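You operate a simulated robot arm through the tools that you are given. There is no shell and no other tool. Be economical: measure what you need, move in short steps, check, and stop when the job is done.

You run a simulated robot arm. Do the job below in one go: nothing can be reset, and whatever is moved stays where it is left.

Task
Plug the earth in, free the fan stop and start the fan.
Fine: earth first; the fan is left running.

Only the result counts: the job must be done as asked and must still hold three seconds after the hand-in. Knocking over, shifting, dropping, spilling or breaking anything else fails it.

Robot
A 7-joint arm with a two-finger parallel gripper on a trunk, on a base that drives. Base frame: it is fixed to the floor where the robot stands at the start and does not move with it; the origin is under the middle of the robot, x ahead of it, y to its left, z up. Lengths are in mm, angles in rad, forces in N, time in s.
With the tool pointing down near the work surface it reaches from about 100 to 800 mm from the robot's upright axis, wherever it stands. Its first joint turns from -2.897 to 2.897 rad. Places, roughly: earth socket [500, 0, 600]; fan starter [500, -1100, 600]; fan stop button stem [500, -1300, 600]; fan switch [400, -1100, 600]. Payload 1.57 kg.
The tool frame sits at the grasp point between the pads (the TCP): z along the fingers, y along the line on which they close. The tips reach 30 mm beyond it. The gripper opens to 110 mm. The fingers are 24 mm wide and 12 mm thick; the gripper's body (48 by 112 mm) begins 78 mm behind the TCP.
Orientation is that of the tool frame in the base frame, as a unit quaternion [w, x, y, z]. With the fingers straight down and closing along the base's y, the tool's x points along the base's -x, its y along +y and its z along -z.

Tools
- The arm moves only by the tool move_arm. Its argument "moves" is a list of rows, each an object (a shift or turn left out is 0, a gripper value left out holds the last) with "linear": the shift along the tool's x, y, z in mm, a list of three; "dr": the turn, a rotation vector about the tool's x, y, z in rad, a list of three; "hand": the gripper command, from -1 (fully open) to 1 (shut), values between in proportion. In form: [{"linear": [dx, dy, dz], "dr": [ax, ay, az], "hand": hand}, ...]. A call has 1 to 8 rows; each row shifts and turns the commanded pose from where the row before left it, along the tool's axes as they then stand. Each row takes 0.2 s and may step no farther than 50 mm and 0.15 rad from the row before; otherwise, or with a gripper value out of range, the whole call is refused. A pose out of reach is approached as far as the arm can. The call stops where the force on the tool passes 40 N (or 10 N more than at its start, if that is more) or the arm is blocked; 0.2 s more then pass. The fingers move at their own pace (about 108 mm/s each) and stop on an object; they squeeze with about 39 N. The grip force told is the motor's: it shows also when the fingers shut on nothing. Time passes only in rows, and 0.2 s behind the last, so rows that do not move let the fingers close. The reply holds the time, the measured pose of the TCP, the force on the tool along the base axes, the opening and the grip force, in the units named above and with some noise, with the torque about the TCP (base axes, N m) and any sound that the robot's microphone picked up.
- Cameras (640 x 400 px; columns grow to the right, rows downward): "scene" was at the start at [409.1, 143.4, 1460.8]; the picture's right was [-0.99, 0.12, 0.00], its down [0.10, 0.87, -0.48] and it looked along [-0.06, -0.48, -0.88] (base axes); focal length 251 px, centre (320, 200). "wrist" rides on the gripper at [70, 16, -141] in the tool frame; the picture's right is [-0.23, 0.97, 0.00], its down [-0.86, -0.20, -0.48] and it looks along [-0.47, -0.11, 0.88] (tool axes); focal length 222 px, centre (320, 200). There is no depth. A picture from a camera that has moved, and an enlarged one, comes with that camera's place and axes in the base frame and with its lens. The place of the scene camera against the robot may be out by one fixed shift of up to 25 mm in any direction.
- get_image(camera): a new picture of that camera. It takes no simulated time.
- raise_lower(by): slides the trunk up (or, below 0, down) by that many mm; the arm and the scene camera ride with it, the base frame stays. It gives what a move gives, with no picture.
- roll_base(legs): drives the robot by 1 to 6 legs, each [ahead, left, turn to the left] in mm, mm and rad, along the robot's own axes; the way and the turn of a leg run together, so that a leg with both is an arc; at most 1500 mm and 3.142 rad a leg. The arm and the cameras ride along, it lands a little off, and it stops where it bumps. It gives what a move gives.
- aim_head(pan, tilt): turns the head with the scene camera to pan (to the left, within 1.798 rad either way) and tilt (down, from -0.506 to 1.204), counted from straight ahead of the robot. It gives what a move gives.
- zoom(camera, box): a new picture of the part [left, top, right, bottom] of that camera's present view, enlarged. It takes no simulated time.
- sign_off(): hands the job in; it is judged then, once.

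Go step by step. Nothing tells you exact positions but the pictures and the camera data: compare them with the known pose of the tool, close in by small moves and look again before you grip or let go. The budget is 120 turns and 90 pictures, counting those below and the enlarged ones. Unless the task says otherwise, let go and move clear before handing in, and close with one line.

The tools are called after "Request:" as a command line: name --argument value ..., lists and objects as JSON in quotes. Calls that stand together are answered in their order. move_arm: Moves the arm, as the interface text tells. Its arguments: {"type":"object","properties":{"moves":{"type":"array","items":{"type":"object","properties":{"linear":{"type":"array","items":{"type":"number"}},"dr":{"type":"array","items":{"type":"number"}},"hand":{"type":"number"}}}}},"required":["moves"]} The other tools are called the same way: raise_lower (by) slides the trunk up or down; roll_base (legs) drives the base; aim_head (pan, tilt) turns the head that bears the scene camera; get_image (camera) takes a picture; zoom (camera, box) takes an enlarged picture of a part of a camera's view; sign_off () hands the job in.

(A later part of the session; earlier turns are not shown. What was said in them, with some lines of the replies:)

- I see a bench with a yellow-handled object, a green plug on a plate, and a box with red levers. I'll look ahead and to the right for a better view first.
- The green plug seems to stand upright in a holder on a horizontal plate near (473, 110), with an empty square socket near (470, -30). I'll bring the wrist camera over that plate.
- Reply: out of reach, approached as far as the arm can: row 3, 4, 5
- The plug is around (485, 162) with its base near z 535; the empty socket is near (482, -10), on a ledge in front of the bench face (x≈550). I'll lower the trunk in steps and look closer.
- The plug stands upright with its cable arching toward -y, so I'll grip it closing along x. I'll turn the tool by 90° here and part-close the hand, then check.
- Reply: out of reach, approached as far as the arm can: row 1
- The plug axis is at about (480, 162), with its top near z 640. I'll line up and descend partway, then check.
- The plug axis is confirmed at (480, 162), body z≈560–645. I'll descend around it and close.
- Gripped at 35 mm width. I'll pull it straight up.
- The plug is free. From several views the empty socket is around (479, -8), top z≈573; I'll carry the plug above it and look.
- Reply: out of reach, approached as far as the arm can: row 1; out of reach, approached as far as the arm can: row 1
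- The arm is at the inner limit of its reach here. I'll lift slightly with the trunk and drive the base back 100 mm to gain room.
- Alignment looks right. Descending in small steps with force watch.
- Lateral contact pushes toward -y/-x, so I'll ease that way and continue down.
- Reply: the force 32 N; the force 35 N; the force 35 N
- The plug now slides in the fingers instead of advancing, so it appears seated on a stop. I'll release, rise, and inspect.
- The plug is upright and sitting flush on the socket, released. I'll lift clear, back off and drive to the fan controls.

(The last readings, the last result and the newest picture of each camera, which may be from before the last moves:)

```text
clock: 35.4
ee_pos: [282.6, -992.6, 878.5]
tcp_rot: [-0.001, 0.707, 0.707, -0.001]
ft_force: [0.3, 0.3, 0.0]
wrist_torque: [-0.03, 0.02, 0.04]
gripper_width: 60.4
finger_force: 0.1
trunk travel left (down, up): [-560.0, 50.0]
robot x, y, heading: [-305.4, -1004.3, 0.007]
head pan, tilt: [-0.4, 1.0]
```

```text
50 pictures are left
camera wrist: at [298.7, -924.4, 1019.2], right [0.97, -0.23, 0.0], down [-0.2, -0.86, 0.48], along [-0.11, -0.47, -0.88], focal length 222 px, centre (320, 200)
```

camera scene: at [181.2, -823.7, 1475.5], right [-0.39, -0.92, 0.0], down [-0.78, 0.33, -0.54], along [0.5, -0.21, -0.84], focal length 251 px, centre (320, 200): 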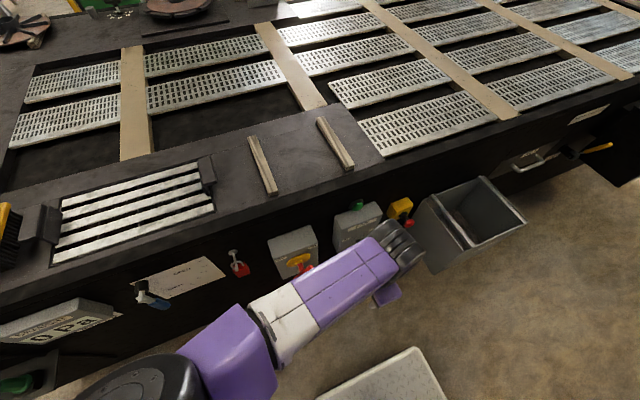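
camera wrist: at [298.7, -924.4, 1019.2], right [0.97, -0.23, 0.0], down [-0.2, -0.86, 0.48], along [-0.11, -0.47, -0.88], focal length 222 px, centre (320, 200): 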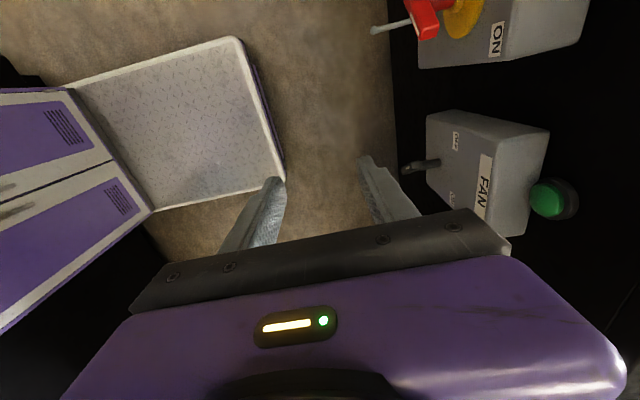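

Request:
zoom --camera "scene" --box '[220, 180, 440, 310]'

Request:
zoom --camera "wrist" --box '[360, 80, 620, 250]'

```text
2.91 times, centred on (330, 245) of scene
camera zoom: at [181.2, -823.7, 1475.5], right [-0.39, -0.92, 0.0], down [-0.78, 0.33, -0.54], along [0.5, -0.21, -0.84], focal length 730 px, centre (291, 69)
```

zoom: 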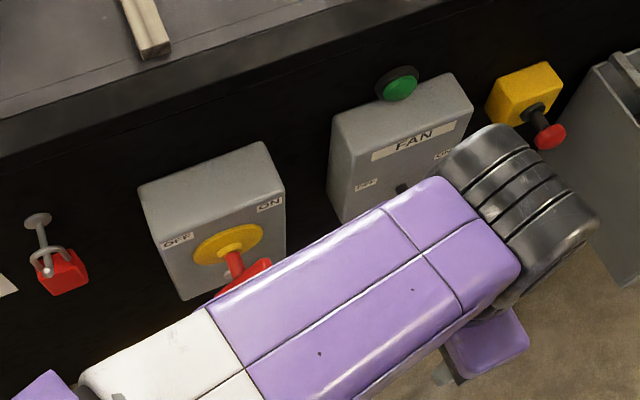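

```text
2.35 times, centred on (490, 165) of wrist
camera zoom: at [298.7, -924.4, 1019.2], right [0.97, -0.23, 0.0], down [-0.2, -0.86, 0.48], along [-0.11, -0.47, -0.88], focal length 523 px, centre (-80, 282)
```

zoom: 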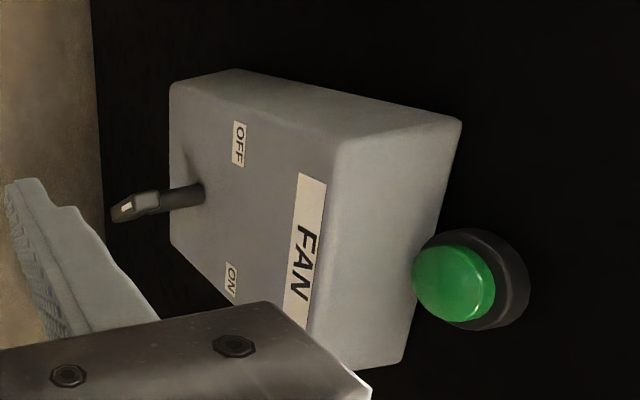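

The fan box (OFF/ON handle) and the yellow fan-stop box with a red mushroom are on the bench face. I'll shift right for a better look at the stop.

Request:
roll_base --legs '[[-50, -350, 0]]'

Request:
get_image --camera "scene"

Request:
get_image --camera "wrist"

```text
clock: 37.6
ee_pos: [231.9, -1343.1, 876.7]
tcp_rot: [-0.001, 0.707, 0.707, -0.001]
ft_force: [0.2, 0.6, 0.5]
wrist_torque: [-0.01, 0.01, 0.0]
gripper_width: 60.5
finger_force: 0.0
trunk travel left (down, up): [-560.0, 50.0]
robot x, y, heading: [-347.3, -1354.3, -0.001]
head pan, tilt: [-0.4, 1.0]
```

```text
47 pictures are left
camera scene: at [131.9, -1173.3, 1475.5], right [-0.39, -0.92, 0.0], down [-0.77, 0.33, -0.54], along [0.5, -0.21, -0.84], focal length 251 px, centre (320, 200)
```

scene: 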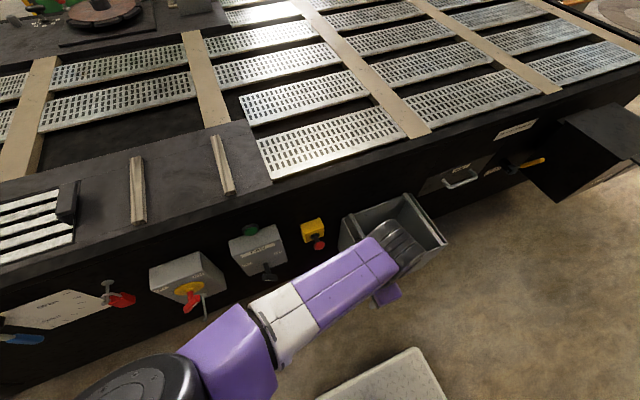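

```text
46 pictures are left
camera wrist: at [249.1, -1274.2, 1019.2], right [0.97, -0.23, 0.0], down [-0.2, -0.86, 0.48], along [-0.11, -0.47, -0.88], focal length 222 px, centre (320, 200)
```

wrist: 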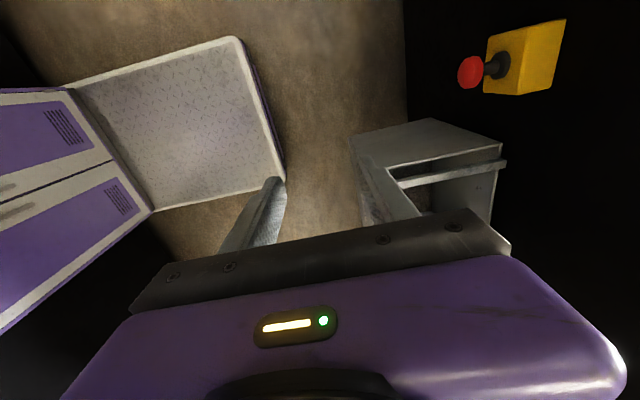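

Request:
zoom --camera "scene" --box '[210, 200, 350, 300]'

Request:
zoom --camera "wrist" --box '[430, 0, 590, 110]'

```text
4.00 times, centred on (280, 250) of scene
camera zoom: at [131.9, -1173.3, 1475.5], right [-0.39, -0.92, 0.0], down [-0.77, 0.33, -0.54], along [0.5, -0.21, -0.84], focal length 1004 px, centre (480, 0)
```

zoom: 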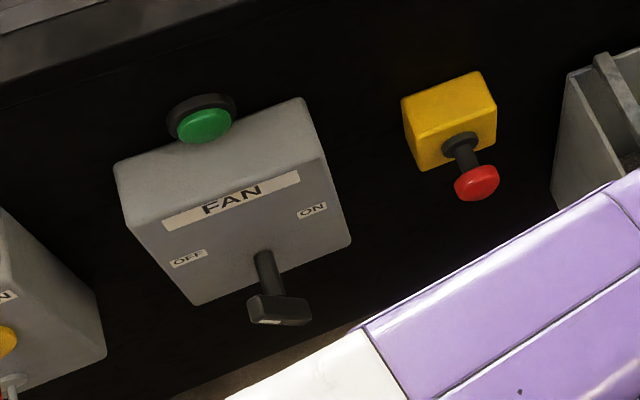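

```text
3.64 times, centred on (510, 55) of wrist
camera zoom: at [249.1, -1274.2, 1019.2], right [0.97, -0.23, 0.0], down [-0.2, -0.86, 0.48], along [-0.11, -0.47, -0.88], focal length 808 px, centre (-371, 727)
```

zoom: 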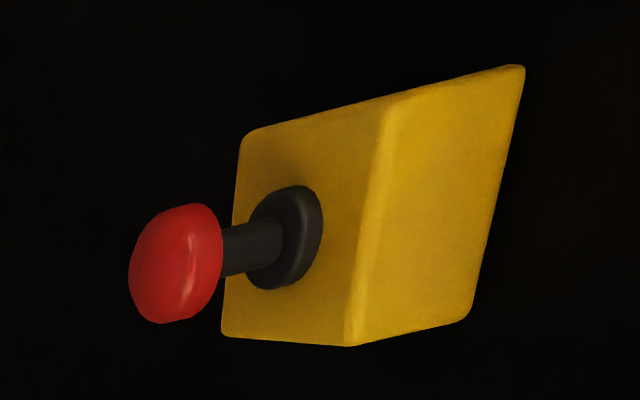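

The stop is a red mushroom on a stem (~(475, -1322, 620)); the fan switch is a T-handle with its pointer toward OFF. I'll turn the tool horizontal to face the panel (+x).

Request:
move_arm --moves '[{"dr": [-0.143, 0, 0]}, {"dr": [-0.143, 0, 0]}, {"dr": [-0.143, 0, 0]}, {"dr": [-0.143, 0, 0]}, {"dr": [-0.143, 0, 0]}, {"dr": [-0.143, 0, 0]}]'

Request:
move_arm --moves '[{"dr": [-0.143, 0, 0]}, {"dr": [-0.143, 0, 0]}, {"dr": [-0.143, 0, 0]}, {"dr": [-0.143, 0, 0]}, {"dr": [-0.141, 0, 0]}]'

Request:
get_image --camera "wrist"

```text
clock: 39.0
ee_pos: [288.2, -1334.1, 919.2]
tcp_rot: [0.247, 0.662, 0.662, 0.248]
ft_force: [0.5, -0.6, 0.2]
wrist_torque: [0.01, -0.02, 0.02]
gripper_width: 60.7
finger_force: 0.1
out of reach, approached as far as the arm can: row 4, 5, 6
trunk travel left (down, up): [-560.0, 50.0]
robot x, y, heading: [-349.8, -1354.5, 0.001]
head pan, tilt: [-0.4, 1.0]
```

```text
clock: 40.2
ee_pos: [366.0, -1324.2, 1015.2]
tcp_rot: [0.423, 0.567, 0.565, 0.425]
ft_force: [-0.7, 0.5, 0.2]
wrist_torque: [0.02, 0.01, 0.0]
gripper_width: 60.3
finger_force: 0.0
out of reach, approached as far as the arm can: row 1, 2, 3, 4
trunk travel left (down, up): [-560.0, 50.0]
robot x, y, heading: [-348.5, -1354.6, -0.001]
head pan, tilt: [-0.4, 1.0]
```

```text
43 pictures are left
camera wrist: at [236.0, -1256.1, 1072.6], right [0.27, -0.23, 0.93], down [-0.52, -0.85, -0.06], along [0.81, -0.47, -0.35], focal length 222 px, centre (320, 200)
```

wrist: 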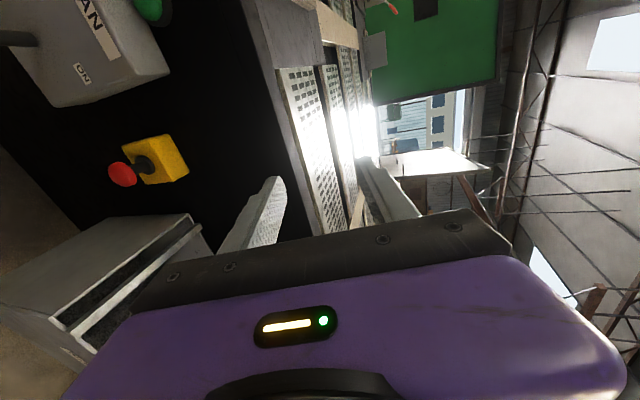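

Request:
roll_base --legs '[[-250, 0, 0]]'

Request:
move_arm --moves '[{"linear": [0, -10, 45]}, {"linear": [0, -10, 45]}, {"linear": [0, -10, 45], "dr": [-0.14, 0, 0]}, {"linear": [0, -20, 40], "dr": [-0.14, 0, 0]}]'

```text
clock: 41.1
ee_pos: [350.3, -1323.1, 1015.8]
tcp_rot: [0.423, 0.566, 0.566, 0.424]
ft_force: [0.8, -0.1, 0.3]
wrist_torque: [-0.01, 0.03, 0.0]
gripper_width: 60.3
finger_force: 0.0
trunk travel left (down, up): [-560.0, 50.0]
robot x, y, heading: [-366.1, -1353.0, 0.002]
head pan, tilt: [-0.4, 1.0]
stopped in leg 1: the robot was blocked; the commanded pose is now the measured one
```

```text
clock: 42.1
ee_pos: [508.9, -1321.4, 924.3]
tcp_rot: [0.498, 0.501, 0.502, 0.499]
ft_force: [0.1, 0.2, -0.1]
wrist_torque: [0.01, 0.06, -0.02]
gripper_width: 60.8
finger_force: 0.2
trunk travel left (down, up): [-560.0, 50.0]
robot x, y, heading: [-363.8, -1354.6, 0.0]
head pan, tilt: [-0.4, 1.0]
```

The base was blocked from behind, so I'll not go further back. I'll retract the arm and lower the trunk to the panel's height.

Request:
move_arm --moves '[{"linear": [0, 0, -40]}, {"linear": [0, 0, -40]}, {"linear": [0, 0, -40]}]'

Request:
raise_lower --by -230

Request:
get_image --camera "wrist"

Request:
get_image --camera "scene"

```text
clock: 42.9
ee_pos: [395.3, -1318.6, 929.3]
tcp_rot: [0.497, 0.502, 0.502, 0.499]
ft_force: [-0.4, -0.3, -0.6]
wrist_torque: [0.01, -0.03, 0.04]
gripper_width: 60.5
finger_force: 0.0
out of reach, approached as far as the arm can: row 3
trunk travel left (down, up): [-560.0, 50.0]
robot x, y, heading: [-362.9, -1356.7, 0.0]
head pan, tilt: [-0.4, 1.0]
```

```text
clock: 45.4
ee_pos: [395.5, -1319.0, 699.1]
tcp_rot: [0.498, 0.501, 0.502, 0.499]
ft_force: [-0.8, -0.4, 0.5]
wrist_torque: [0.02, 0.02, -0.02]
gripper_width: 60.5
finger_force: 0.0
trunk travel left (down, up): [-330.0, 280.0]
robot x, y, heading: [-365.2, -1354.3, 0.004]
head pan, tilt: [-0.4, 1.0]
```

```text
42 pictures are left
camera wrist: at [255.2, -1251.4, 716.3], right [0.01, -0.23, 0.97], down [-0.48, -0.86, -0.2], along [0.88, -0.46, -0.11], focal length 222 px, centre (320, 200)
```

wrist: 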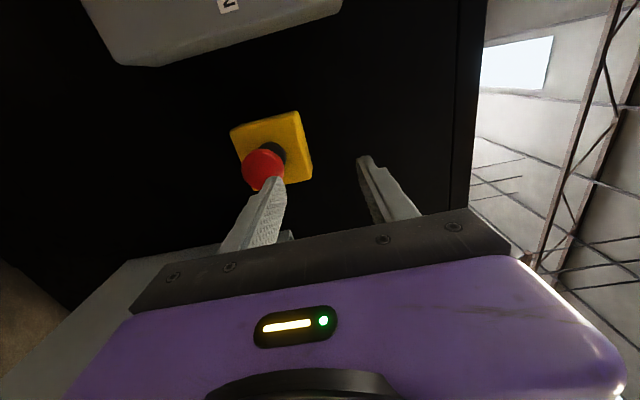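

```text
41 pictures are left
camera scene: at [115.9, -1172.3, 1245.6], right [-0.39, -0.92, 0.0], down [-0.78, 0.33, -0.54], along [0.5, -0.21, -0.84], focal length 251 px, centre (320, 200)
```

scene: 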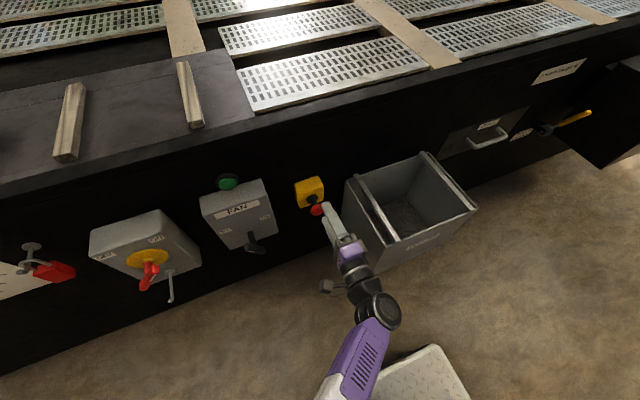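

Request:
move_arm --moves '[{"linear": [2, -30, 0]}, {"linear": [3, -29, 0]}]'

Request:
zoom --camera "wrist" --box '[200, 60, 440, 220]'

Request:
zoom --camera "scene" --box '[260, 150, 400, 250]'

```text
clock: 46.0
ee_pos: [394.3, -1315.2, 638.0]
tcp_rot: [0.497, 0.502, 0.502, 0.499]
ft_force: [-0.9, 0.0, -0.4]
wrist_torque: [-0.01, 0.01, 0.0]
gripper_width: 60.6
finger_force: 0.0
trunk travel left (down, up): [-330.0, 280.0]
robot x, y, heading: [-365.2, -1353.0, 0.001]
head pan, tilt: [-0.4, 1.0]
```

```text
2.50 times, centred on (320, 140) of wrist
camera zoom: at [254.0, -1246.7, 656.9], right [0.01, -0.23, 0.97], down [-0.48, -0.86, -0.2], along [0.88, -0.46, -0.11], focal length 555 px, centre (320, 350)
```

zoom: 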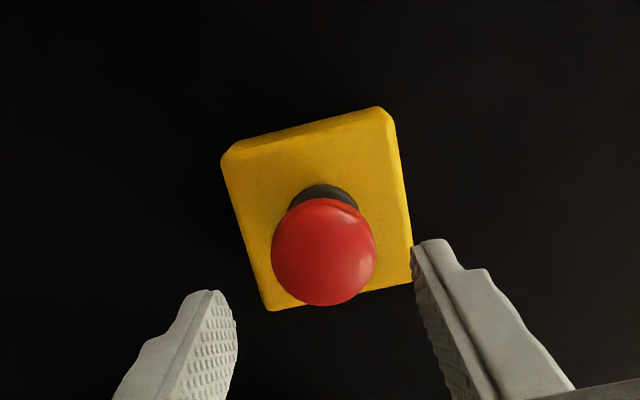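

```text
4.00 times, centred on (330, 200) of scene
camera zoom: at [115.8, -1172.3, 1245.6], right [-0.39, -0.92, 0.0], down [-0.78, 0.33, -0.54], along [0.5, -0.21, -0.84], focal length 1004 px, centre (280, 200)
```

zoom: 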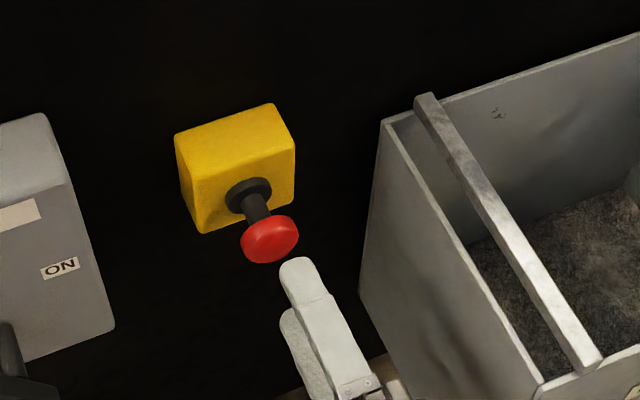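

The mushroom is about 43 mm ahead of the tips, centred. Advance around it and close.

Request:
move_arm --moves '[{"linear": [1.5, 3.5, 20]}, {"linear": [0, 0, 20]}, {"linear": [0, 0, 20]}]'

Request:
zoom --camera "scene" --box '[260, 150, 400, 250]'

Request:
zoom --camera "wrist" --box '[200, 60, 440, 220]'

```text
clock: 46.8
ee_pos: [457.0, -1312.4, 644.0]
tcp_rot: [0.498, 0.501, 0.502, 0.5]
ft_force: [-0.9, -0.1, 0.3]
wrist_torque: [0.0, -0.02, 0.0]
gripper_width: 60.7
finger_force: 0.0
trunk travel left (down, up): [-330.0, 280.0]
robot x, y, heading: [-364.3, -1353.3, -0.002]
head pan, tilt: [-0.4, 1.0]
```

```text
4.00 times, centred on (330, 200) of scene
camera zoom: at [115.8, -1172.3, 1245.6], right [-0.39, -0.92, 0.0], down [-0.78, 0.33, -0.54], along [0.5, -0.21, -0.84], focal length 1004 px, centre (280, 200)
```

zoom: 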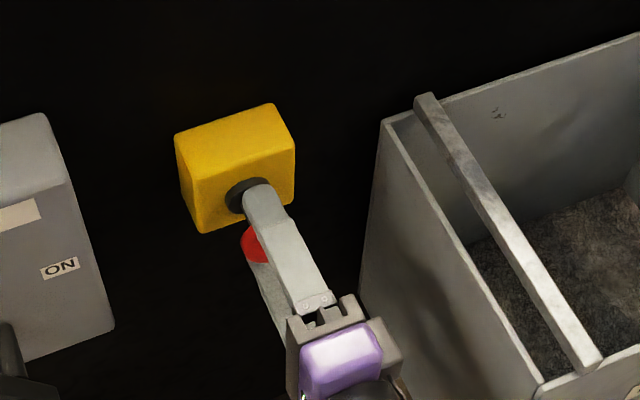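

```text
2.50 times, centred on (320, 140) of wrist
camera zoom: at [314.9, -1245.0, 660.5], right [0.01, -0.23, 0.97], down [-0.48, -0.86, -0.2], along [0.88, -0.46, -0.11], focal length 555 px, centre (320, 350)
```

zoom: 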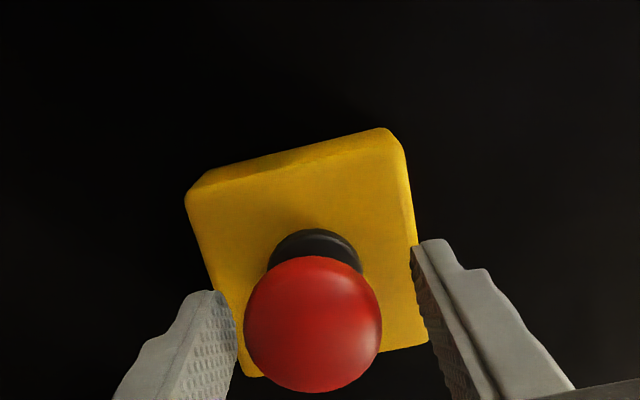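

Request:
move_arm --moves '[{"linear": [-1, -1.5, 3]}, {"hand": 1}, {"hand": 1}, {"hand": 1}]'

Request:
zoom --camera "wrist" --box '[200, 60, 440, 220]'

```text
clock: 47.8
ee_pos: [459.1, -1314.9, 639.6]
tcp_rot: [0.498, 0.501, 0.503, 0.498]
ft_force: [1.4, 0.2, -13.3]
wrist_torque: [0.02, -0.26, -0.17]
gripper_width: 39.3
finger_force: 44.1
trunk travel left (down, up): [-330.0, 280.0]
robot x, y, heading: [-367.1, -1354.3, 0.002]
head pan, tilt: [-0.4, 1.0]
```

```text
2.50 times, centred on (320, 140) of wrist
camera zoom: at [317.8, -1246.0, 658.0], right [0.01, -0.23, 0.97], down [-0.48, -0.86, -0.2], along [0.88, -0.46, -0.12], focal length 555 px, centre (320, 350)
```

zoom: 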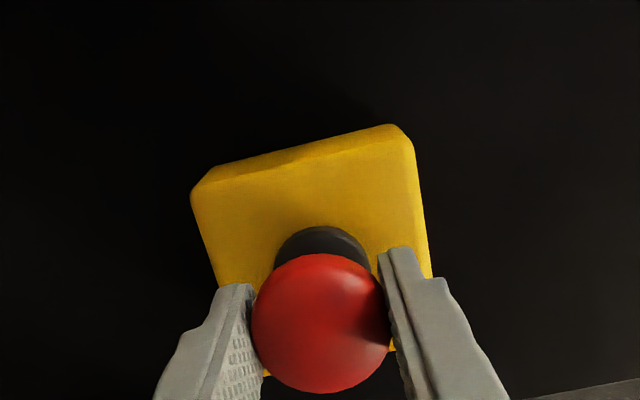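

Request:
move_arm --moves '[{"linear": [0, -1.5, 0]}, {"linear": [0, 0, -3]}, {"linear": [0, 0, -3]}, {"linear": [0, 0, -3]}]'

Request:
zoom --camera "wrist" --box '[200, 60, 440, 220]'

```text
clock: 48.8
ee_pos: [450.4, -1314.0, 640.0]
tcp_rot: [0.497, 0.501, 0.502, 0.499]
ft_force: [34.9, -3.0, -8.5]
wrist_torque: [0.03, -0.1, 0.03]
gripper_width: 39.5
finger_force: 45.2
trunk travel left (down, up): [-330.0, 280.0]
robot x, y, heading: [-359.2, -1357.0, -0.002]
head pan, tilt: [-0.4, 1.0]
```

```text
2.50 times, centred on (320, 140) of wrist
camera zoom: at [310.0, -1245.6, 657.5], right [0.01, -0.23, 0.97], down [-0.48, -0.86, -0.2], along [0.88, -0.46, -0.11], focal length 555 px, centre (320, 350)
```

zoom: 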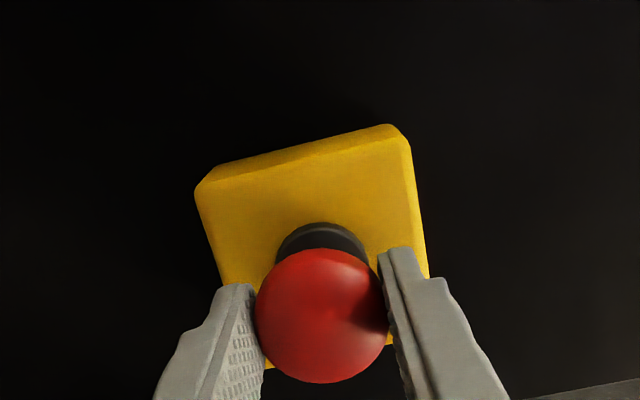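

Pulling only slips on the cap, so I'll re-seat and try a clockwise twist.

Request:
move_arm --moves '[{"linear": [0, -0.5, 7]}, {"dr": [0, 0, 0.12]}, {"dr": [0, 0, 0.12]}, {"dr": [0, 0, 0.12]}]'

Request:
zoom --camera "wrist" --box '[200, 60, 440, 220]'

```text
clock: 49.8
ee_pos: [456.7, -1312.9, 640.5]
tcp_rot: [0.401, 0.582, 0.403, 0.581]
ft_force: [-30.2, 7.3, 15.7]
wrist_torque: [-0.06, -0.47, 0.17]
gripper_width: 39.5
finger_force: 44.1
trunk travel left (down, up): [-330.0, 280.0]
robot x, y, heading: [-367.9, -1356.4, 0.002]
head pan, tilt: [-0.4, 1.0]
```

```text
2.50 times, centred on (320, 140) of wrist
camera zoom: at [315.7, -1256.2, 681.6], right [0.0, -0.56, 0.83], down [-0.48, -0.73, -0.49], along [0.88, -0.4, -0.27], focal length 555 px, centre (320, 350)
```

zoom: 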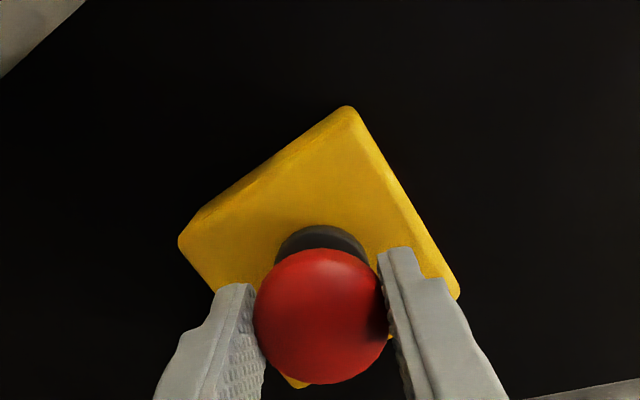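

Request:
move_arm --moves '[{"linear": [0, 0, -5]}, {"dr": [0, 0, 0.14]}, {"dr": [0, 0, 0.14]}, {"dr": [0, 0, 0.14]}, {"dr": [0, 0, 0.14]}]'

Request:
zoom --camera "wrist" --box '[200, 60, 440, 220]'

```text
clock: 51.0
ee_pos: [451.2, -1316.4, 638.5]
tcp_rot: [0.225, 0.674, 0.224, 0.667]
ft_force: [-1.7, -11.8, 15.9]
wrist_torque: [-0.87, -0.03, -0.38]
gripper_width: 40.9
finger_force: 45.0
trunk travel left (down, up): [-330.0, 280.0]
robot x, y, heading: [-365.0, -1352.0, -0.002]
head pan, tilt: [-0.4, 1.0]
```

```text
2.50 times, centred on (320, 140) of wrist
camera zoom: at [310.6, -1288.1, 705.9], right [0.0, -0.91, 0.41], down [-0.49, -0.36, -0.8], along [0.87, -0.2, -0.44], focal length 555 px, centre (320, 350)
```

zoom: 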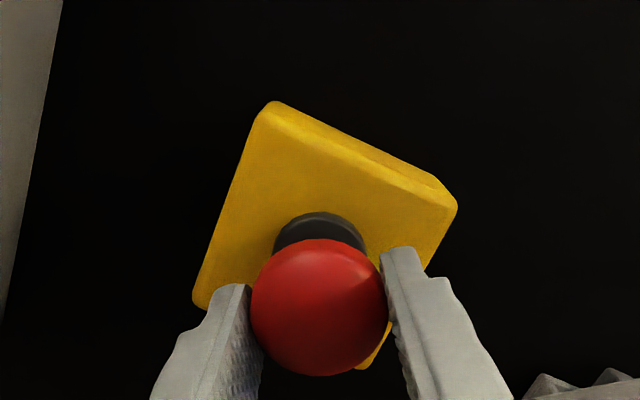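

Request:
move_arm --moves '[{"linear": [0.5, 0, 0], "dr": [0, 0, 0.14]}, {"dr": [0, 0, 0.14]}, {"dr": [0, 0, 0.14]}]'

Request:
zoom --camera "scene" --box '[260, 150, 400, 250]'

```text
clock: 51.8
ee_pos: [451.9, -1315.3, 638.9]
tcp_rot: [0.083, 0.705, 0.079, 0.7]
ft_force: [-1.8, -19.9, 11.6]
wrist_torque: [-0.71, 0.06, -0.3]
gripper_width: 39.4
finger_force: 44.6
trunk travel left (down, up): [-330.0, 280.0]
robot x, y, heading: [-367.0, -1350.2, 0.002]
head pan, tilt: [-0.4, 1.0]
```

```text
4.00 times, centred on (330, 200) of scene
camera zoom: at [115.6, -1172.8, 1245.7], right [-0.39, -0.92, 0.0], down [-0.78, 0.33, -0.54], along [0.5, -0.21, -0.84], focal length 1004 px, centre (280, 200)
```

zoom: 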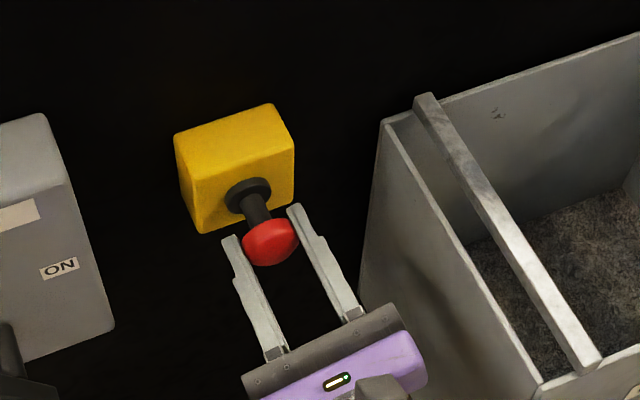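

The cap may have come out slightly. I'll pull gently from here to test.

Request:
move_arm --moves '[{"linear": [0, 0, -3]}, {"linear": [0, 0, -3]}, {"linear": [0, 0, -3]}]'

Request:
zoom --camera "scene" --box '[260, 150, 400, 250]'

```text
clock: 52.4
ee_pos: [447.7, -1316.4, 638.5]
tcp_rot: [0.083, 0.705, 0.079, 0.7]
ft_force: [12.2, -4.5, -7.4]
wrist_torque: [-0.32, -0.4, 0.32]
gripper_width: 39.4
finger_force: 44.0
trunk travel left (down, up): [-330.0, 280.0]
robot x, y, heading: [-364.3, -1354.6, 0.003]
head pan, tilt: [-0.4, 1.0]
stopped in row 3: the force on the tool passed its limit at 44 N (the readings are from after the stop); the commanded pose is now the measured one
```

```text
4.00 times, centred on (330, 200) of scene
camera zoom: at [116.6, -1172.9, 1245.1], right [-0.39, -0.92, 0.0], down [-0.78, 0.33, -0.54], along [0.5, -0.21, -0.84], focal length 1004 px, centre (280, 200)
```

zoom: 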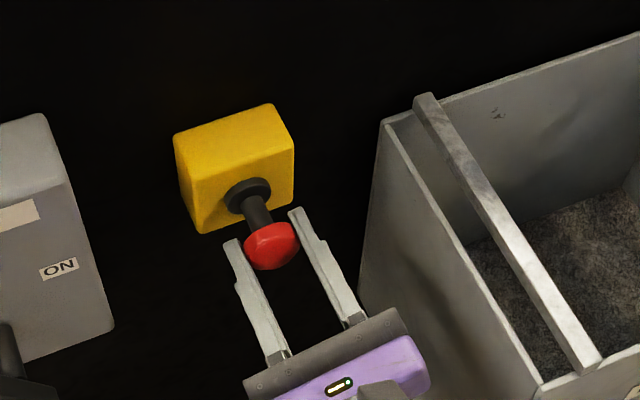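

The stem is visibly longer now and the pull met a hard stop. I'll release and check that it stays out.

Request:
move_arm --moves '[{"hand": -0.1}, {"hand": -0.1}, {"linear": [0, 0, -30]}]'

Request:
zoom --camera "scene" --box '[260, 150, 400, 250]'

Request:
zoom --camera "scene" --box '[190, 160, 290, 260]'

```text
clock: 53.2
ee_pos: [417.6, -1314.6, 640.1]
tcp_rot: [0.082, 0.705, 0.082, 0.7]
ft_force: [-0.7, 1.1, -0.2]
wrist_torque: [0.0, -0.01, 0.0]
gripper_width: 60.5
finger_force: 0.1
trunk travel left (down, up): [-330.0, 280.0]
robot x, y, heading: [-366.0, -1347.8, 0.004]
head pan, tilt: [-0.4, 1.0]
```

```text
4.00 times, centred on (330, 200) of scene
camera zoom: at [116.5, -1172.9, 1245.4], right [-0.39, -0.92, 0.0], down [-0.78, 0.33, -0.54], along [0.5, -0.21, -0.84], focal length 1004 px, centre (280, 200)
```

zoom: 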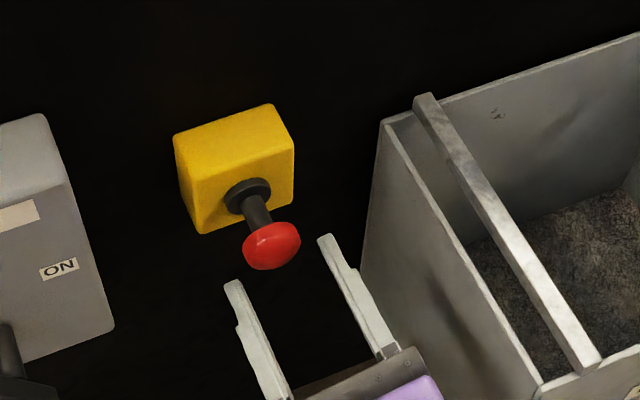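

```text
4.00 times, centred on (240, 210) of scene
camera zoom: at [116.5, -1172.9, 1245.4], right [-0.39, -0.92, 0.0], down [-0.78, 0.33, -0.54], along [0.5, -0.21, -0.84], focal length 1004 px, centre (640, 160)
```

zoom: 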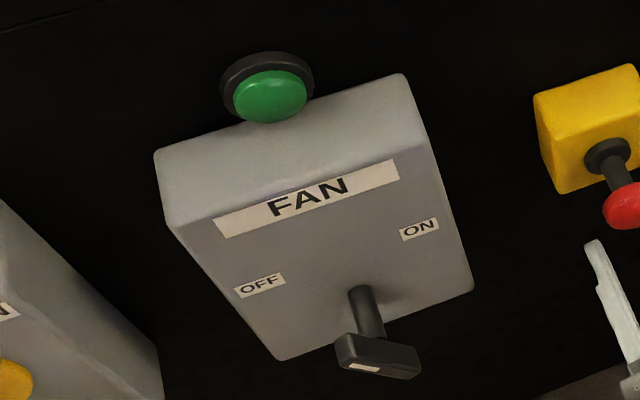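

The stop stays out (freed). The fan handle's pointer is at OFF (upper left, ~45°), needing ~90° clockwise. I'll retreat, and test that the wrist can turn far enough before gripping.

Request:
move_arm --moves '[{"linear": [0, 0, -30], "dr": [0, 0, 0.14]}, {"dr": [0, 0, 0.145]}, {"dr": [0, 0, 0.145]}, {"dr": [0, 0, 0.145]}, {"dr": [0, 0, 0.145]}, {"dr": [0, 0, 0.145]}, {"dr": [0, 0, 0.145]}]'

```text
clock: 54.8
ee_pos: [391.0, -1313.7, 641.3]
tcp_rot: [-0.268, 0.655, -0.272, 0.652]
ft_force: [-0.4, -0.8, -0.2]
wrist_torque: [-0.04, 0.04, 0.03]
gripper_width: 60.6
finger_force: 0.1
out of reach, approached as far as the arm can: row 1
trunk travel left (down, up): [-330.0, 280.0]
robot x, y, heading: [-367.2, -1349.4, 0.002]
head pan, tilt: [-0.4, 1.0]
```

Wrist can reach the turned end pose. Now rotate back to the gripping roll and move left with the arm, retracting to clear the handle.

Request:
move_arm --moves '[{"dr": [0, 0, -0.143]}, {"dr": [0, 0, -0.143]}, {"dr": [0, 0, -0.143]}, {"dr": [0, 0, -0.143]}, {"dr": [0, 0, -0.143]}, {"dr": [0, 0, -0.143]}]'

Request:
move_arm --moves '[{"dr": [0, 0, -0.143]}, {"dr": [0, 0, -0.143]}, {"dr": [0, 0, -0.143]}, {"dr": [0, 0, -0.143]}, {"dr": [0, 0, -0.141]}, {"linear": [30, -30, -15]}, {"linear": [25, -25, -20]}]'

Request:
get_image --camera "wrist"

```text
clock: 56.2
ee_pos: [392.3, -1313.2, 642.3]
tcp_rot: [0.03, 0.709, 0.027, 0.704]
ft_force: [-0.7, 0.0, 0.3]
wrist_torque: [-0.01, -0.04, 0.0]
gripper_width: 60.2
finger_force: 0.1
trunk travel left (down, up): [-330.0, 280.0]
robot x, y, heading: [-364.0, -1353.1, 0.004]
head pan, tilt: [-0.4, 1.0]
```

```text
clock: 57.8
ee_pos: [357.0, -1233.2, 640.7]
tcp_rot: [0.27, 0.656, 0.273, 0.65]
ft_force: [-0.3, 0.9, 0.1]
wrist_torque: [-0.02, -0.03, -0.01]
gripper_width: 60.5
finger_force: 0.1
trunk travel left (down, up): [-330.0, 280.0]
robot x, y, heading: [-362.9, -1358.4, 0.0]
head pan, tilt: [-0.4, 1.0]
```

```text
28 pictures are left
camera wrist: at [216.9, -1196.0, 703.9], right [0.0, -0.85, 0.53], down [-0.49, -0.47, -0.74], along [0.87, -0.26, -0.41], focal length 222 px, centre (320, 200)
```

wrist: 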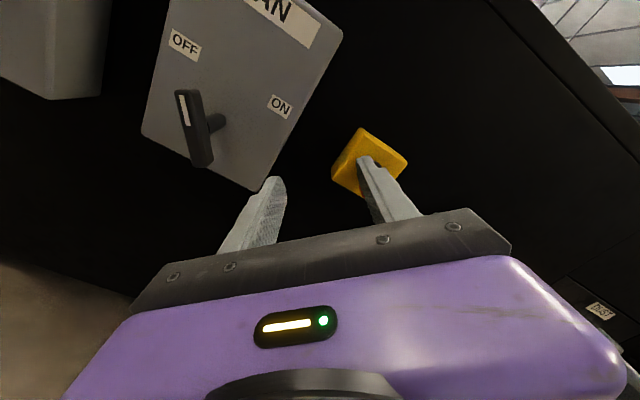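

Request:
move_arm --moves '[{"linear": [19.5, -32.5, 0]}, {"linear": [19.5, -32.5, 0]}, {"linear": [19, -32, 0]}]'

Request:
get_image --camera "wrist"

```text
clock: 58.6
ee_pos: [357.3, -1125.0, 615.0]
tcp_rot: [0.272, 0.655, 0.272, 0.65]
ft_force: [-0.5, -0.7, -1.1]
wrist_torque: [0.01, 0.0, 0.0]
gripper_width: 60.6
finger_force: 0.0
trunk travel left (down, up): [-330.0, 280.0]
robot x, y, heading: [-364.1, -1358.3, -0.001]
head pan, tilt: [-0.4, 1.0]
```

```text
27 pictures are left
camera wrist: at [216.6, -1087.5, 677.4], right [0.0, -0.85, 0.53], down [-0.48, -0.47, -0.74], along [0.88, -0.26, -0.41], focal length 222 px, centre (320, 200)
```

wrist: 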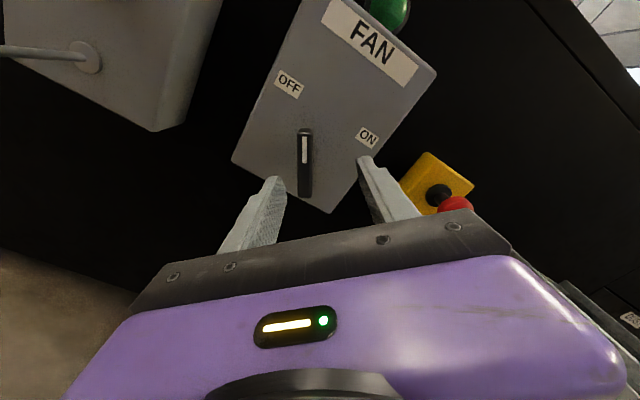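

The bar is centred near (440, -1115, 602), with its pointer about 30° left of up; the face is at x≈494. I'll adjust roll and centring and look again.

Request:
move_arm --moves '[{"dr": [0, 0, -0.125]}, {"dr": [0, 0, -0.125]}, {"linear": [2, -16, 15]}]'

Request:
zoom --camera "wrist" --box '[200, 40, 440, 220]'

Request:
zoom --camera "scene" --box '[190, 160, 350, 290]'

```text
clock: 59.4
ee_pos: [372.1, -1115.9, 602.2]
tcp_rot: [0.351, 0.616, 0.353, 0.61]
ft_force: [-1.0, 0.7, 0.7]
wrist_torque: [0.0, -0.02, 0.01]
gripper_width: 60.6
finger_force: 0.0
trunk travel left (down, up): [-330.0, 280.0]
robot x, y, heading: [-367.1, -1354.9, -0.0]
head pan, tilt: [-0.4, 1.0]
```

```text
2.22 times, centred on (320, 130) of wrist
camera zoom: at [231.0, -1064.4, 652.2], right [0.0, -0.69, 0.73], down [-0.48, -0.64, -0.6], along [0.87, -0.35, -0.34], focal length 494 px, centre (320, 356)
```

zoom: 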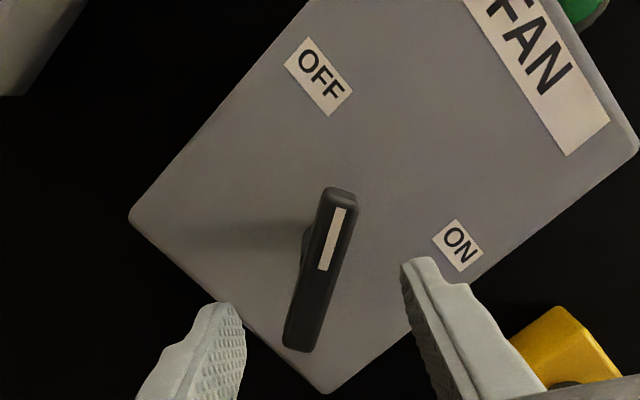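

```text
3.08 times, centred on (270, 225) of scene
camera zoom: at [115.9, -1172.6, 1245.6], right [-0.39, -0.92, 0.0], down [-0.78, 0.33, -0.54], along [0.5, -0.21, -0.84], focal length 772 px, centre (474, 123)
```

zoom: 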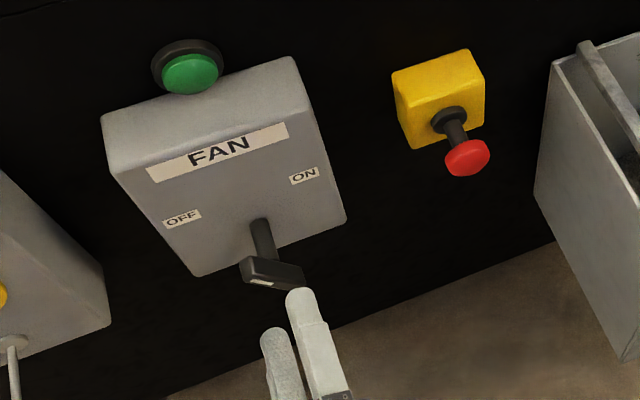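

The roll correction was the wrong sign (bar is clockwise of the tool by ~28°). I'll turn the other way and advance partway.

Request:
move_arm --moves '[{"dr": [0, 0, 0.1225]}, {"dr": [0, 0, 0.1225]}, {"dr": [0, 0, 0.1225]}, {"dr": [0, 0, 0.1225]}, {"linear": [0, 0, 20]}]'

Request:
zoom --camera "wrist" --box '[200, 40, 440, 220]'

```text
clock: 60.6
ee_pos: [392.1, -1116.6, 601.3]
tcp_rot: [0.193, 0.683, 0.19, 0.678]
ft_force: [0.5, 0.5, 0.2]
wrist_torque: [0.0, 0.04, -0.02]
gripper_width: 60.4
finger_force: 0.1
trunk travel left (down, up): [-330.0, 280.0]
robot x, y, heading: [-364.8, -1352.3, -0.003]
head pan, tilt: [-0.4, 1.0]
```

```text
2.22 times, centred on (320, 130) of wrist
camera zoom: at [251.3, -1094.3, 669.7], right [0.0, -0.95, 0.31], down [-0.48, -0.27, -0.83], along [0.87, -0.15, -0.46], focal length 494 px, centre (320, 356)
```

zoom: 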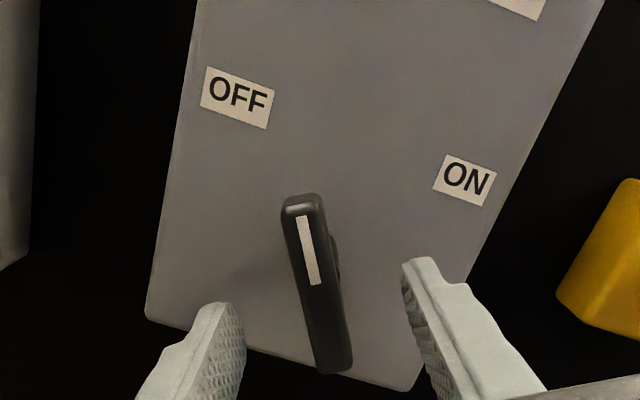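

Aligned now. Advance and grip the bar.

Request:
move_arm --moves '[{"linear": [0, 0, 16]}, {"linear": [0, 0, 15]}, {"linear": [0, 0, 13]}, {"hand": 1}, {"hand": 1}, {"hand": 1}]'

Request:
zoom --camera "wrist" --box '[200, 40, 440, 220]'

```text
clock: 62.0
ee_pos: [435.9, -1116.1, 599.7]
tcp_rot: [0.192, 0.683, 0.191, 0.678]
ft_force: [-1.2, -1.8, 0.2]
wrist_torque: [0.62, -0.19, 0.02]
gripper_width: 16.5
finger_force: 31.7
trunk travel left (down, up): [-330.0, 280.0]
robot x, y, heading: [-366.4, -1352.6, 0.0]
head pan, tilt: [-0.4, 1.0]
```

```text
2.22 times, centred on (320, 130) of wrist
camera zoom: at [295.4, -1094.2, 669.2], right [0.0, -0.95, 0.31], down [-0.48, -0.27, -0.83], along [0.87, -0.15, -0.46], focal length 494 px, centre (320, 356)
```

zoom: 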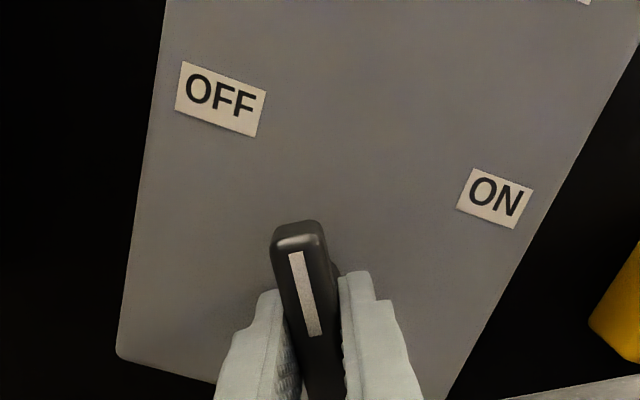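

Gripped (16.5 mm). Now turn clockwise toward ON.

Request:
move_arm --moves '[{"dr": [0, 0, 0.12]}, {"dr": [0, 0, 0.12]}, {"dr": [0, 0, 0.12]}, {"dr": [0, 0, 0.12]}]'

Request:
zoom --camera "wrist" --box '[200, 40, 440, 220]'

```text
clock: 63.0
ee_pos: [435.8, -1115.5, 599.7]
tcp_rot: [0.027, 0.71, 0.022, 0.704]
ft_force: [6.6, -1.9, -2.6]
wrist_torque: [-0.08, 0.57, 0.48]
gripper_width: 15.7
finger_force: 31.2
trunk travel left (down, up): [-330.0, 280.0]
robot x, y, heading: [-365.6, -1355.6, -0.003]
head pan, tilt: [-0.4, 1.0]
```

```text
2.22 times, centred on (320, 130) of wrist
camera zoom: at [295.4, -1128.1, 672.1], right [0.0, -0.99, -0.16], down [-0.48, 0.14, -0.86], along [0.87, 0.07, -0.48], focal length 494 px, centre (320, 356)
```

zoom: 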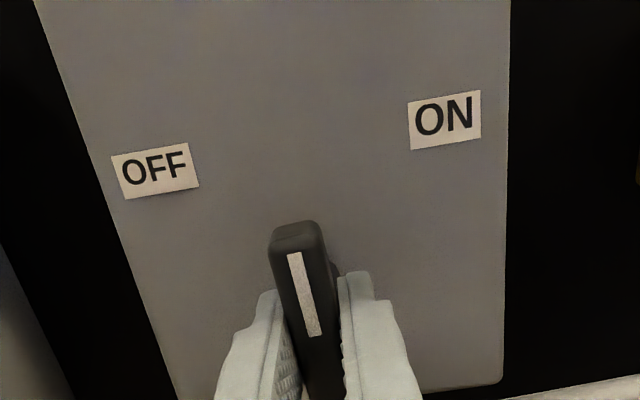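

Turning smoothly; continue.

Request:
move_arm --moves '[{"dr": [0, 0, 0.12]}, {"dr": [0, 0, 0.12]}, {"dr": [0, 0, 0.12]}, {"dr": [0, 0, 0.12]}]'

Request:
zoom --camera "wrist" --box '[200, 40, 440, 220]'

```text
clock: 64.0
ee_pos: [435.3, -1116.2, 598.8]
tcp_rot: [-0.143, 0.694, -0.146, 0.69]
ft_force: [6.9, -3.4, -6.0]
wrist_torque: [-0.05, 0.3, 0.74]
gripper_width: 15.7
finger_force: 31.1
trunk travel left (down, up): [-330.0, 280.0]
robot x, y, heading: [-365.8, -1354.6, -0.001]
head pan, tilt: [-0.4, 1.0]
```

```text
2.22 times, centred on (320, 130) of wrist
camera zoom: at [295.1, -1159.5, 658.7], right [-0.01, -0.8, -0.6], down [-0.48, 0.53, -0.7], along [0.88, 0.28, -0.39], focal length 494 px, centre (320, 356)
```

zoom: 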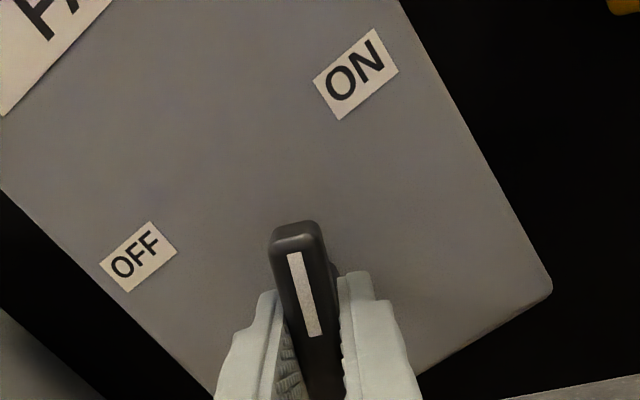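

Request:
move_arm --moves '[{"dr": [0, 0, 0.12]}, {"dr": [0, 0, 0.12]}, {"dr": [0, 0, 0.06]}]'

Request:
zoom --camera "wrist" --box '[200, 40, 440, 220]'

```text
clock: 64.8
ee_pos: [435.3, -1117.2, 601.4]
tcp_rot: [-0.245, 0.664, -0.247, 0.661]
ft_force: [-0.6, -5.3, -0.4]
wrist_torque: [-1.17, -0.22, 0.58]
gripper_width: 20.1
finger_force: 34.0
trunk travel left (down, up): [-330.0, 280.0]
robot x, y, heading: [-363.8, -1353.6, 0.002]
head pan, tilt: [-0.4, 1.0]
```

```text
2.22 times, centred on (320, 130) of wrist
camera zoom: at [294.8, -1174.9, 644.2], right [-0.01, -0.59, -0.81], down [-0.48, 0.71, -0.51], along [0.88, 0.38, -0.29], focal length 494 px, centre (320, 356)
```

zoom: 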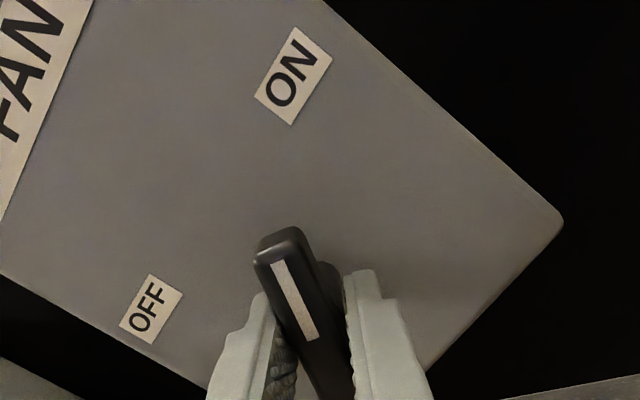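

The handle reached its end stop at ON. I'll ease off, release, back away and check.

Request:
move_arm --moves '[{"dr": [0, 0, -0.13]}, {"hand": -0.1}, {"hand": -0.1}, {"linear": [0, 0, -30]}, {"linear": [0, 0, -30]}]'

Request:
get_image --camera "wrist"

Request:
zoom --camera "scene" --box '[190, 160, 350, 290]'

```text
clock: 66.0
ee_pos: [375.9, -1116.2, 599.8]
tcp_rot: [-0.202, 0.679, -0.204, 0.676]
ft_force: [0.3, -0.4, 0.2]
wrist_torque: [0.02, 0.04, 0.01]
gripper_width: 60.3
finger_force: 0.2
trunk travel left (down, up): [-330.0, 280.0]
robot x, y, heading: [-364.5, -1355.2, 0.003]
head pan, tilt: [-0.4, 1.0]
```

```text
19 pictures are left
camera wrist: at [234.9, -1169.0, 651.4], right [-0.01, -0.69, -0.72], down [-0.48, 0.64, -0.6], along [0.88, 0.34, -0.34], focal length 222 px, centre (320, 200)
```

wrist: 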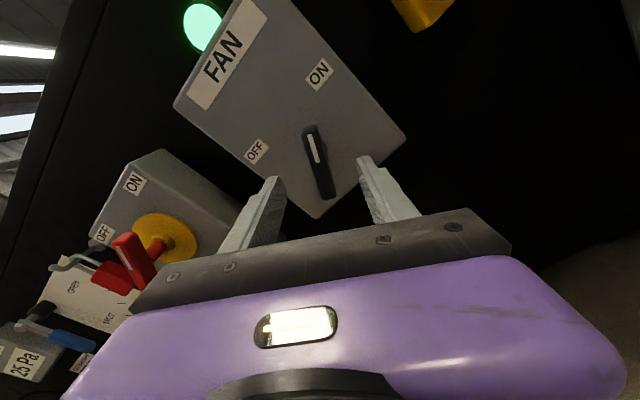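

```text
3.08 times, centred on (270, 225) of scene
camera zoom: at [116.4, -1172.9, 1245.5], right [-0.39, -0.92, 0.0], down [-0.78, 0.33, -0.54], along [0.5, -0.21, -0.84], focal length 772 px, centre (474, 123)
```

zoom: 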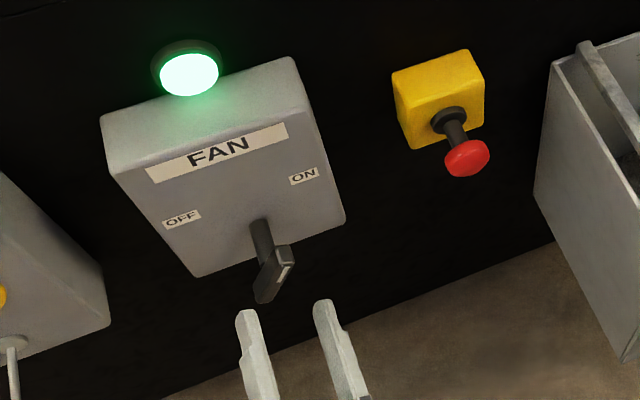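

The green lamp is lit and the draught gauge reads 25 Pa, so the fan runs. One last look at the earth plug.

Request:
aim_head --pan 1.25 --tilt 0.5

Request:
get_image --camera "scene"

```text
clock: 67.7
ee_pos: [375.6, -1114.9, 600.8]
tcp_rot: [-0.2, 0.679, -0.205, 0.676]
ft_force: [0.0, 0.0, -0.4]
wrist_torque: [0.0, 0.01, 0.05]
gripper_width: 60.5
finger_force: 0.0
trunk travel left (down, up): [-330.0, 280.0]
robot x, y, heading: [-366.4, -1353.7, 0.0]
head pan, tilt: [1.25, 0.499]
```

```text
17 pictures are left
camera scene: at [80.7, -1059.3, 1286.6], right [0.95, -0.32, 0.0], down [-0.15, -0.45, -0.88], along [0.28, 0.83, -0.48], focal length 251 px, centre (320, 200)
```

scene: 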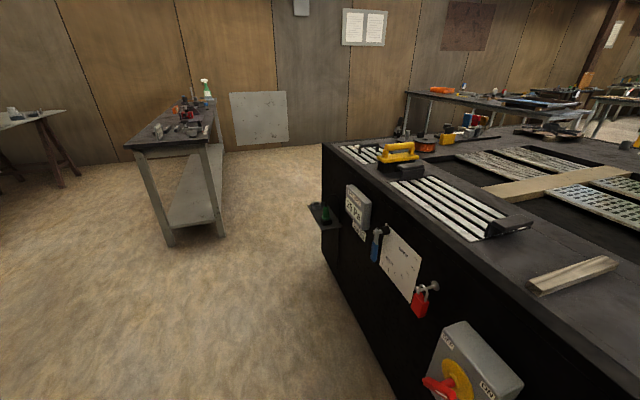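

Request:
zoom --camera "scene" --box '[295, 175, 385, 245]'

```text
5.71 times, centred on (340, 210) of scene
camera zoom: at [80.7, -1059.3, 1286.6], right [0.95, -0.32, 0.0], down [-0.15, -0.45, -0.88], along [0.28, 0.83, -0.48], focal length 1435 px, centre (206, 143)
```

zoom: 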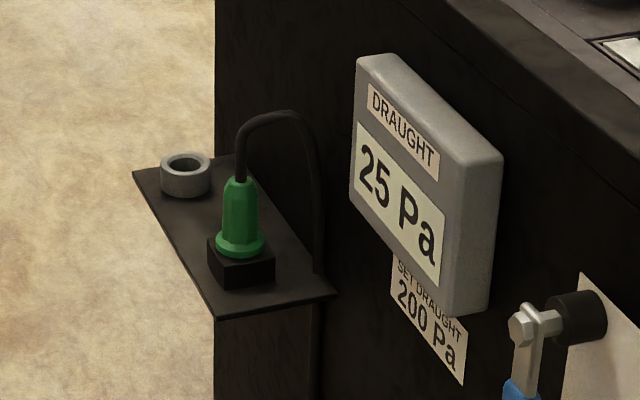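

The plug sits flush in the earth socket, the stop is out, and the fan is running. The gripper is open and clear, so I'm handing in.

Request:
sign_off

```text
The job is handed in.
```

The earth was plugged in first, then the fan stop was freed, and the fan is running: its lamp is lit and the draught gauge reads 25 Pa. While backing up near the fan, the base was stopped by something behind it that I couldn't see, so I can't confirm whether that was moved.
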